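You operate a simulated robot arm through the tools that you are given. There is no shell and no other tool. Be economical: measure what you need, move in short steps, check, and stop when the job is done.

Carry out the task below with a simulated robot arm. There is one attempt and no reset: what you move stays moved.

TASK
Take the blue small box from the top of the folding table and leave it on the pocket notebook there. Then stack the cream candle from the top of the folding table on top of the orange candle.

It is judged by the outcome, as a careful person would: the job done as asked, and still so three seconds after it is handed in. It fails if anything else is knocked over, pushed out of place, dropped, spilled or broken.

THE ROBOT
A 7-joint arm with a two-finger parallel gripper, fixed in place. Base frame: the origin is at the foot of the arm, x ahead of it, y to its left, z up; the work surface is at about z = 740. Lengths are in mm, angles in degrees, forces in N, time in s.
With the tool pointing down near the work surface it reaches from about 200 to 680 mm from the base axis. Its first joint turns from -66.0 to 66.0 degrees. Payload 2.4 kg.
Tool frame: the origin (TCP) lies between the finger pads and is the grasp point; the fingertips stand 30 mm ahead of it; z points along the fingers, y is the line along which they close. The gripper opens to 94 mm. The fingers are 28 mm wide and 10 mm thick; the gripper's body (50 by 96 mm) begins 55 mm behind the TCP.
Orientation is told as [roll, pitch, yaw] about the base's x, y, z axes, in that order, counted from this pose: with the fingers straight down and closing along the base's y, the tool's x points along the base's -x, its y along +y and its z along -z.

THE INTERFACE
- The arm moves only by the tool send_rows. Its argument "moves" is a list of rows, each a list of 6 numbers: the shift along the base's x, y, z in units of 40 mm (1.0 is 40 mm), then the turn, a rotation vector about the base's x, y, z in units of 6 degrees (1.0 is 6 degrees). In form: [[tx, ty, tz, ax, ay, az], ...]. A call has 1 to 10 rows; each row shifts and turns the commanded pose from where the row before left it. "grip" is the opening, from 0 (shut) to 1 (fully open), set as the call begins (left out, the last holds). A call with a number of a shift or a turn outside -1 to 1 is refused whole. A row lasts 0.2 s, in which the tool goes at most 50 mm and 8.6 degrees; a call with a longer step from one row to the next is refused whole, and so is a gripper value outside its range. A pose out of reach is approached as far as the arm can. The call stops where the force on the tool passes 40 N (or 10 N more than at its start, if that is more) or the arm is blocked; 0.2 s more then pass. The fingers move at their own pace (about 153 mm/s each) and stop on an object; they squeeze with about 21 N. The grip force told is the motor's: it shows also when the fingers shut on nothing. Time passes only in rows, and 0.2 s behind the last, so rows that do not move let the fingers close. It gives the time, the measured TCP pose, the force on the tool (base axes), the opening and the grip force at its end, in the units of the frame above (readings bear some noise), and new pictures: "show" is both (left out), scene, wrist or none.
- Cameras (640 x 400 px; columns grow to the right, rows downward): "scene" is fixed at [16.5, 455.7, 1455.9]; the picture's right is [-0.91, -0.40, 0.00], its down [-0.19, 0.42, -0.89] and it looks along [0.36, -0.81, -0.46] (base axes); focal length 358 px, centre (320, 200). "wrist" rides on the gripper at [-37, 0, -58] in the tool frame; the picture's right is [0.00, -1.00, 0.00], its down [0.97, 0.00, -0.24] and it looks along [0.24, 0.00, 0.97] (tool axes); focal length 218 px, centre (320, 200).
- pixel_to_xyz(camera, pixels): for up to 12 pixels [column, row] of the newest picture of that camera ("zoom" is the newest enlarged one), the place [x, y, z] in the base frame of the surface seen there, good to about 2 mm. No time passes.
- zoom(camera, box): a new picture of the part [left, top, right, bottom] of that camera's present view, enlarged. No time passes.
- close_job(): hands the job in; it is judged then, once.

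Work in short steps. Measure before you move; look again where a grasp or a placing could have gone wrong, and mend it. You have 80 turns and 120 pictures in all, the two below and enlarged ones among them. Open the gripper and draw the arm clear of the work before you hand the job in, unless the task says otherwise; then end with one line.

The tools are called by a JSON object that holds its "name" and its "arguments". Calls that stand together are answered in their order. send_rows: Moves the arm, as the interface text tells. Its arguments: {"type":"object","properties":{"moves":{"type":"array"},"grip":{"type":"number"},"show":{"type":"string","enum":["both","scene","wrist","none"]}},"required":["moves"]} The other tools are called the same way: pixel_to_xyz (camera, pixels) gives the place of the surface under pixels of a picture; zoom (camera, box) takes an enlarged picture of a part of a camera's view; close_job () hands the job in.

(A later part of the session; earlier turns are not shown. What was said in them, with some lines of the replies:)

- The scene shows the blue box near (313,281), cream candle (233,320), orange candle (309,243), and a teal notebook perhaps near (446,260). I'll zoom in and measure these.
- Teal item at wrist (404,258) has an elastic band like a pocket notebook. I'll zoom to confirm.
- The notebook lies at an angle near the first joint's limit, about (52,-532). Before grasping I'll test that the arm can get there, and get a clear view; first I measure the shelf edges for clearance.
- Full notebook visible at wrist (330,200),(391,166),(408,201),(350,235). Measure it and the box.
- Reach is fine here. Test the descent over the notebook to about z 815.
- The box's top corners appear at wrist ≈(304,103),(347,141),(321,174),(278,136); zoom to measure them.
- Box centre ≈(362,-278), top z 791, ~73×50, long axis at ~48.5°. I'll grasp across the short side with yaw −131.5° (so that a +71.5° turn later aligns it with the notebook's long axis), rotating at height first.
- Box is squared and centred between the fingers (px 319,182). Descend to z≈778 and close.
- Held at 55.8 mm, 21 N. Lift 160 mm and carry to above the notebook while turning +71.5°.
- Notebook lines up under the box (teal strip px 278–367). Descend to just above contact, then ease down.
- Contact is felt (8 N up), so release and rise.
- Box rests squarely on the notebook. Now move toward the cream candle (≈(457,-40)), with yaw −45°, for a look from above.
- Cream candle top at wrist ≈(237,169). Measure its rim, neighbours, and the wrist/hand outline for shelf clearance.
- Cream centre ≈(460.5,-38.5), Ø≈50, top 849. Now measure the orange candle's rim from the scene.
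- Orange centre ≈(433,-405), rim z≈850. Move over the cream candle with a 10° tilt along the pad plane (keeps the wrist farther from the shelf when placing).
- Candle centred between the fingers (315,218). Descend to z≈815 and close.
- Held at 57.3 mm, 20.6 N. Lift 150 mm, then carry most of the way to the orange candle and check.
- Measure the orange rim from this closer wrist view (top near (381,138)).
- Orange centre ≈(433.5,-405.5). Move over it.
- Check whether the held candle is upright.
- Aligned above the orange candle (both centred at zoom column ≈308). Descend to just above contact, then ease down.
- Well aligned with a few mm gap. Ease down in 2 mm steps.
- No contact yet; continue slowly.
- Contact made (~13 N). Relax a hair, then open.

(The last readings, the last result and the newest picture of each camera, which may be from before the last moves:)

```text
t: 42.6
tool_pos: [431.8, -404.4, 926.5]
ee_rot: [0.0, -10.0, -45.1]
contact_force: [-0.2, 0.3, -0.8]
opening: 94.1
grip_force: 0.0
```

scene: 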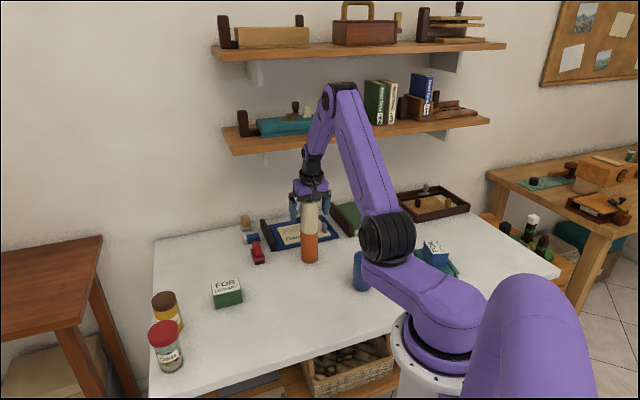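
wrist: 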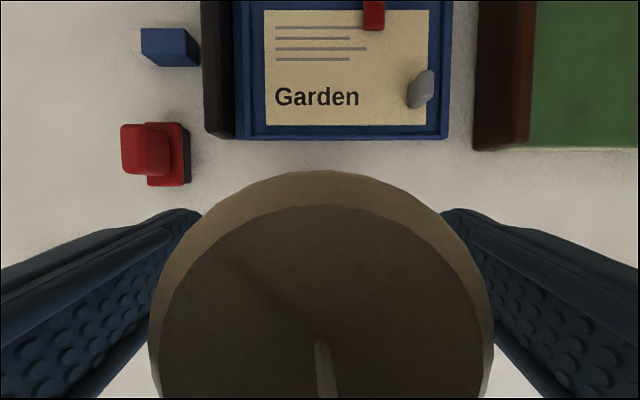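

Released; candle still stands. Withdraw along the tool axis (away from the shelf), then clear back.

{"name": "send_rows", "arguments": {"moves": [[-0.04, 0.04, 0.3, 0, 0, 0], [-0.08, 0.08, 0.6, 0, 0, 0], [-0.1, 0.1, 0.8, 0, 0, 0], [-0.1, 0.1, 0.8, 0, 0, 0], [-0.1, 0.1, 0.8, 0, 0, 0], [-0.6, 0.6, 0.2, 0, 0, 0], [-0.6, 0.6, 0, 0, 0, 0], [-0.6, 0.6, 0, 0, 0, 0], [-0.6, 0.6, 0, 0, 0, 0], [0, 0, 0, 0, 0, 0]]}}

{"name": "zoom", "arguments": {"camera": "scene", "box": [270, 180, 480, 300]}}

```text
t: 44.8
tool_pos: [318.4, -291.9, 1066.1]
ee_rot: [0.1, -10.0, -45.0]
contact_force: [0.4, 0.3, -0.3]
opening: 94.1
grip_force: 0.1
```

scene: 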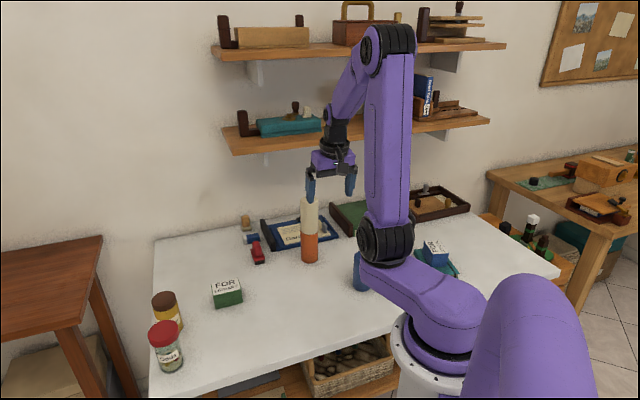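
wrist: 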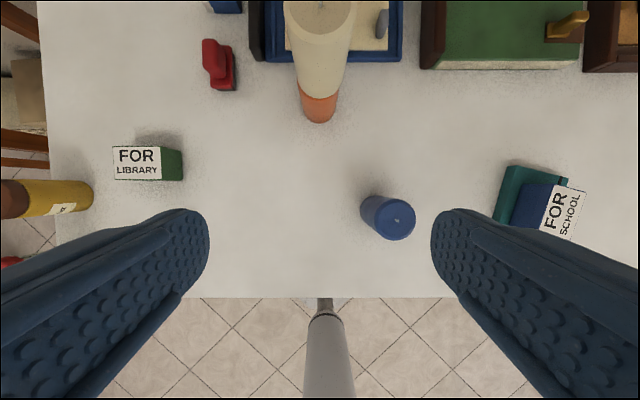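

```text
3.05 times, centred on (375, 240) of scene
```

zoom: 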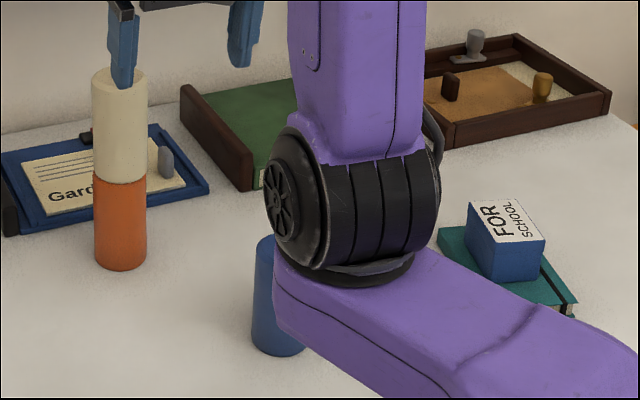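

The candles are stacked and the box rests on the notebook. Nothing else has moved, and the arm is clear with the gripper open, so I'm handing in.

{"name": "close_job", "arguments": {}}

```text
The job is handed in.
```

The blue box is on the teal pocket notebook and the cream candle is stacked upright on the orange candle; nothing else was disturbed in the final pictures, and I've handed the job in.
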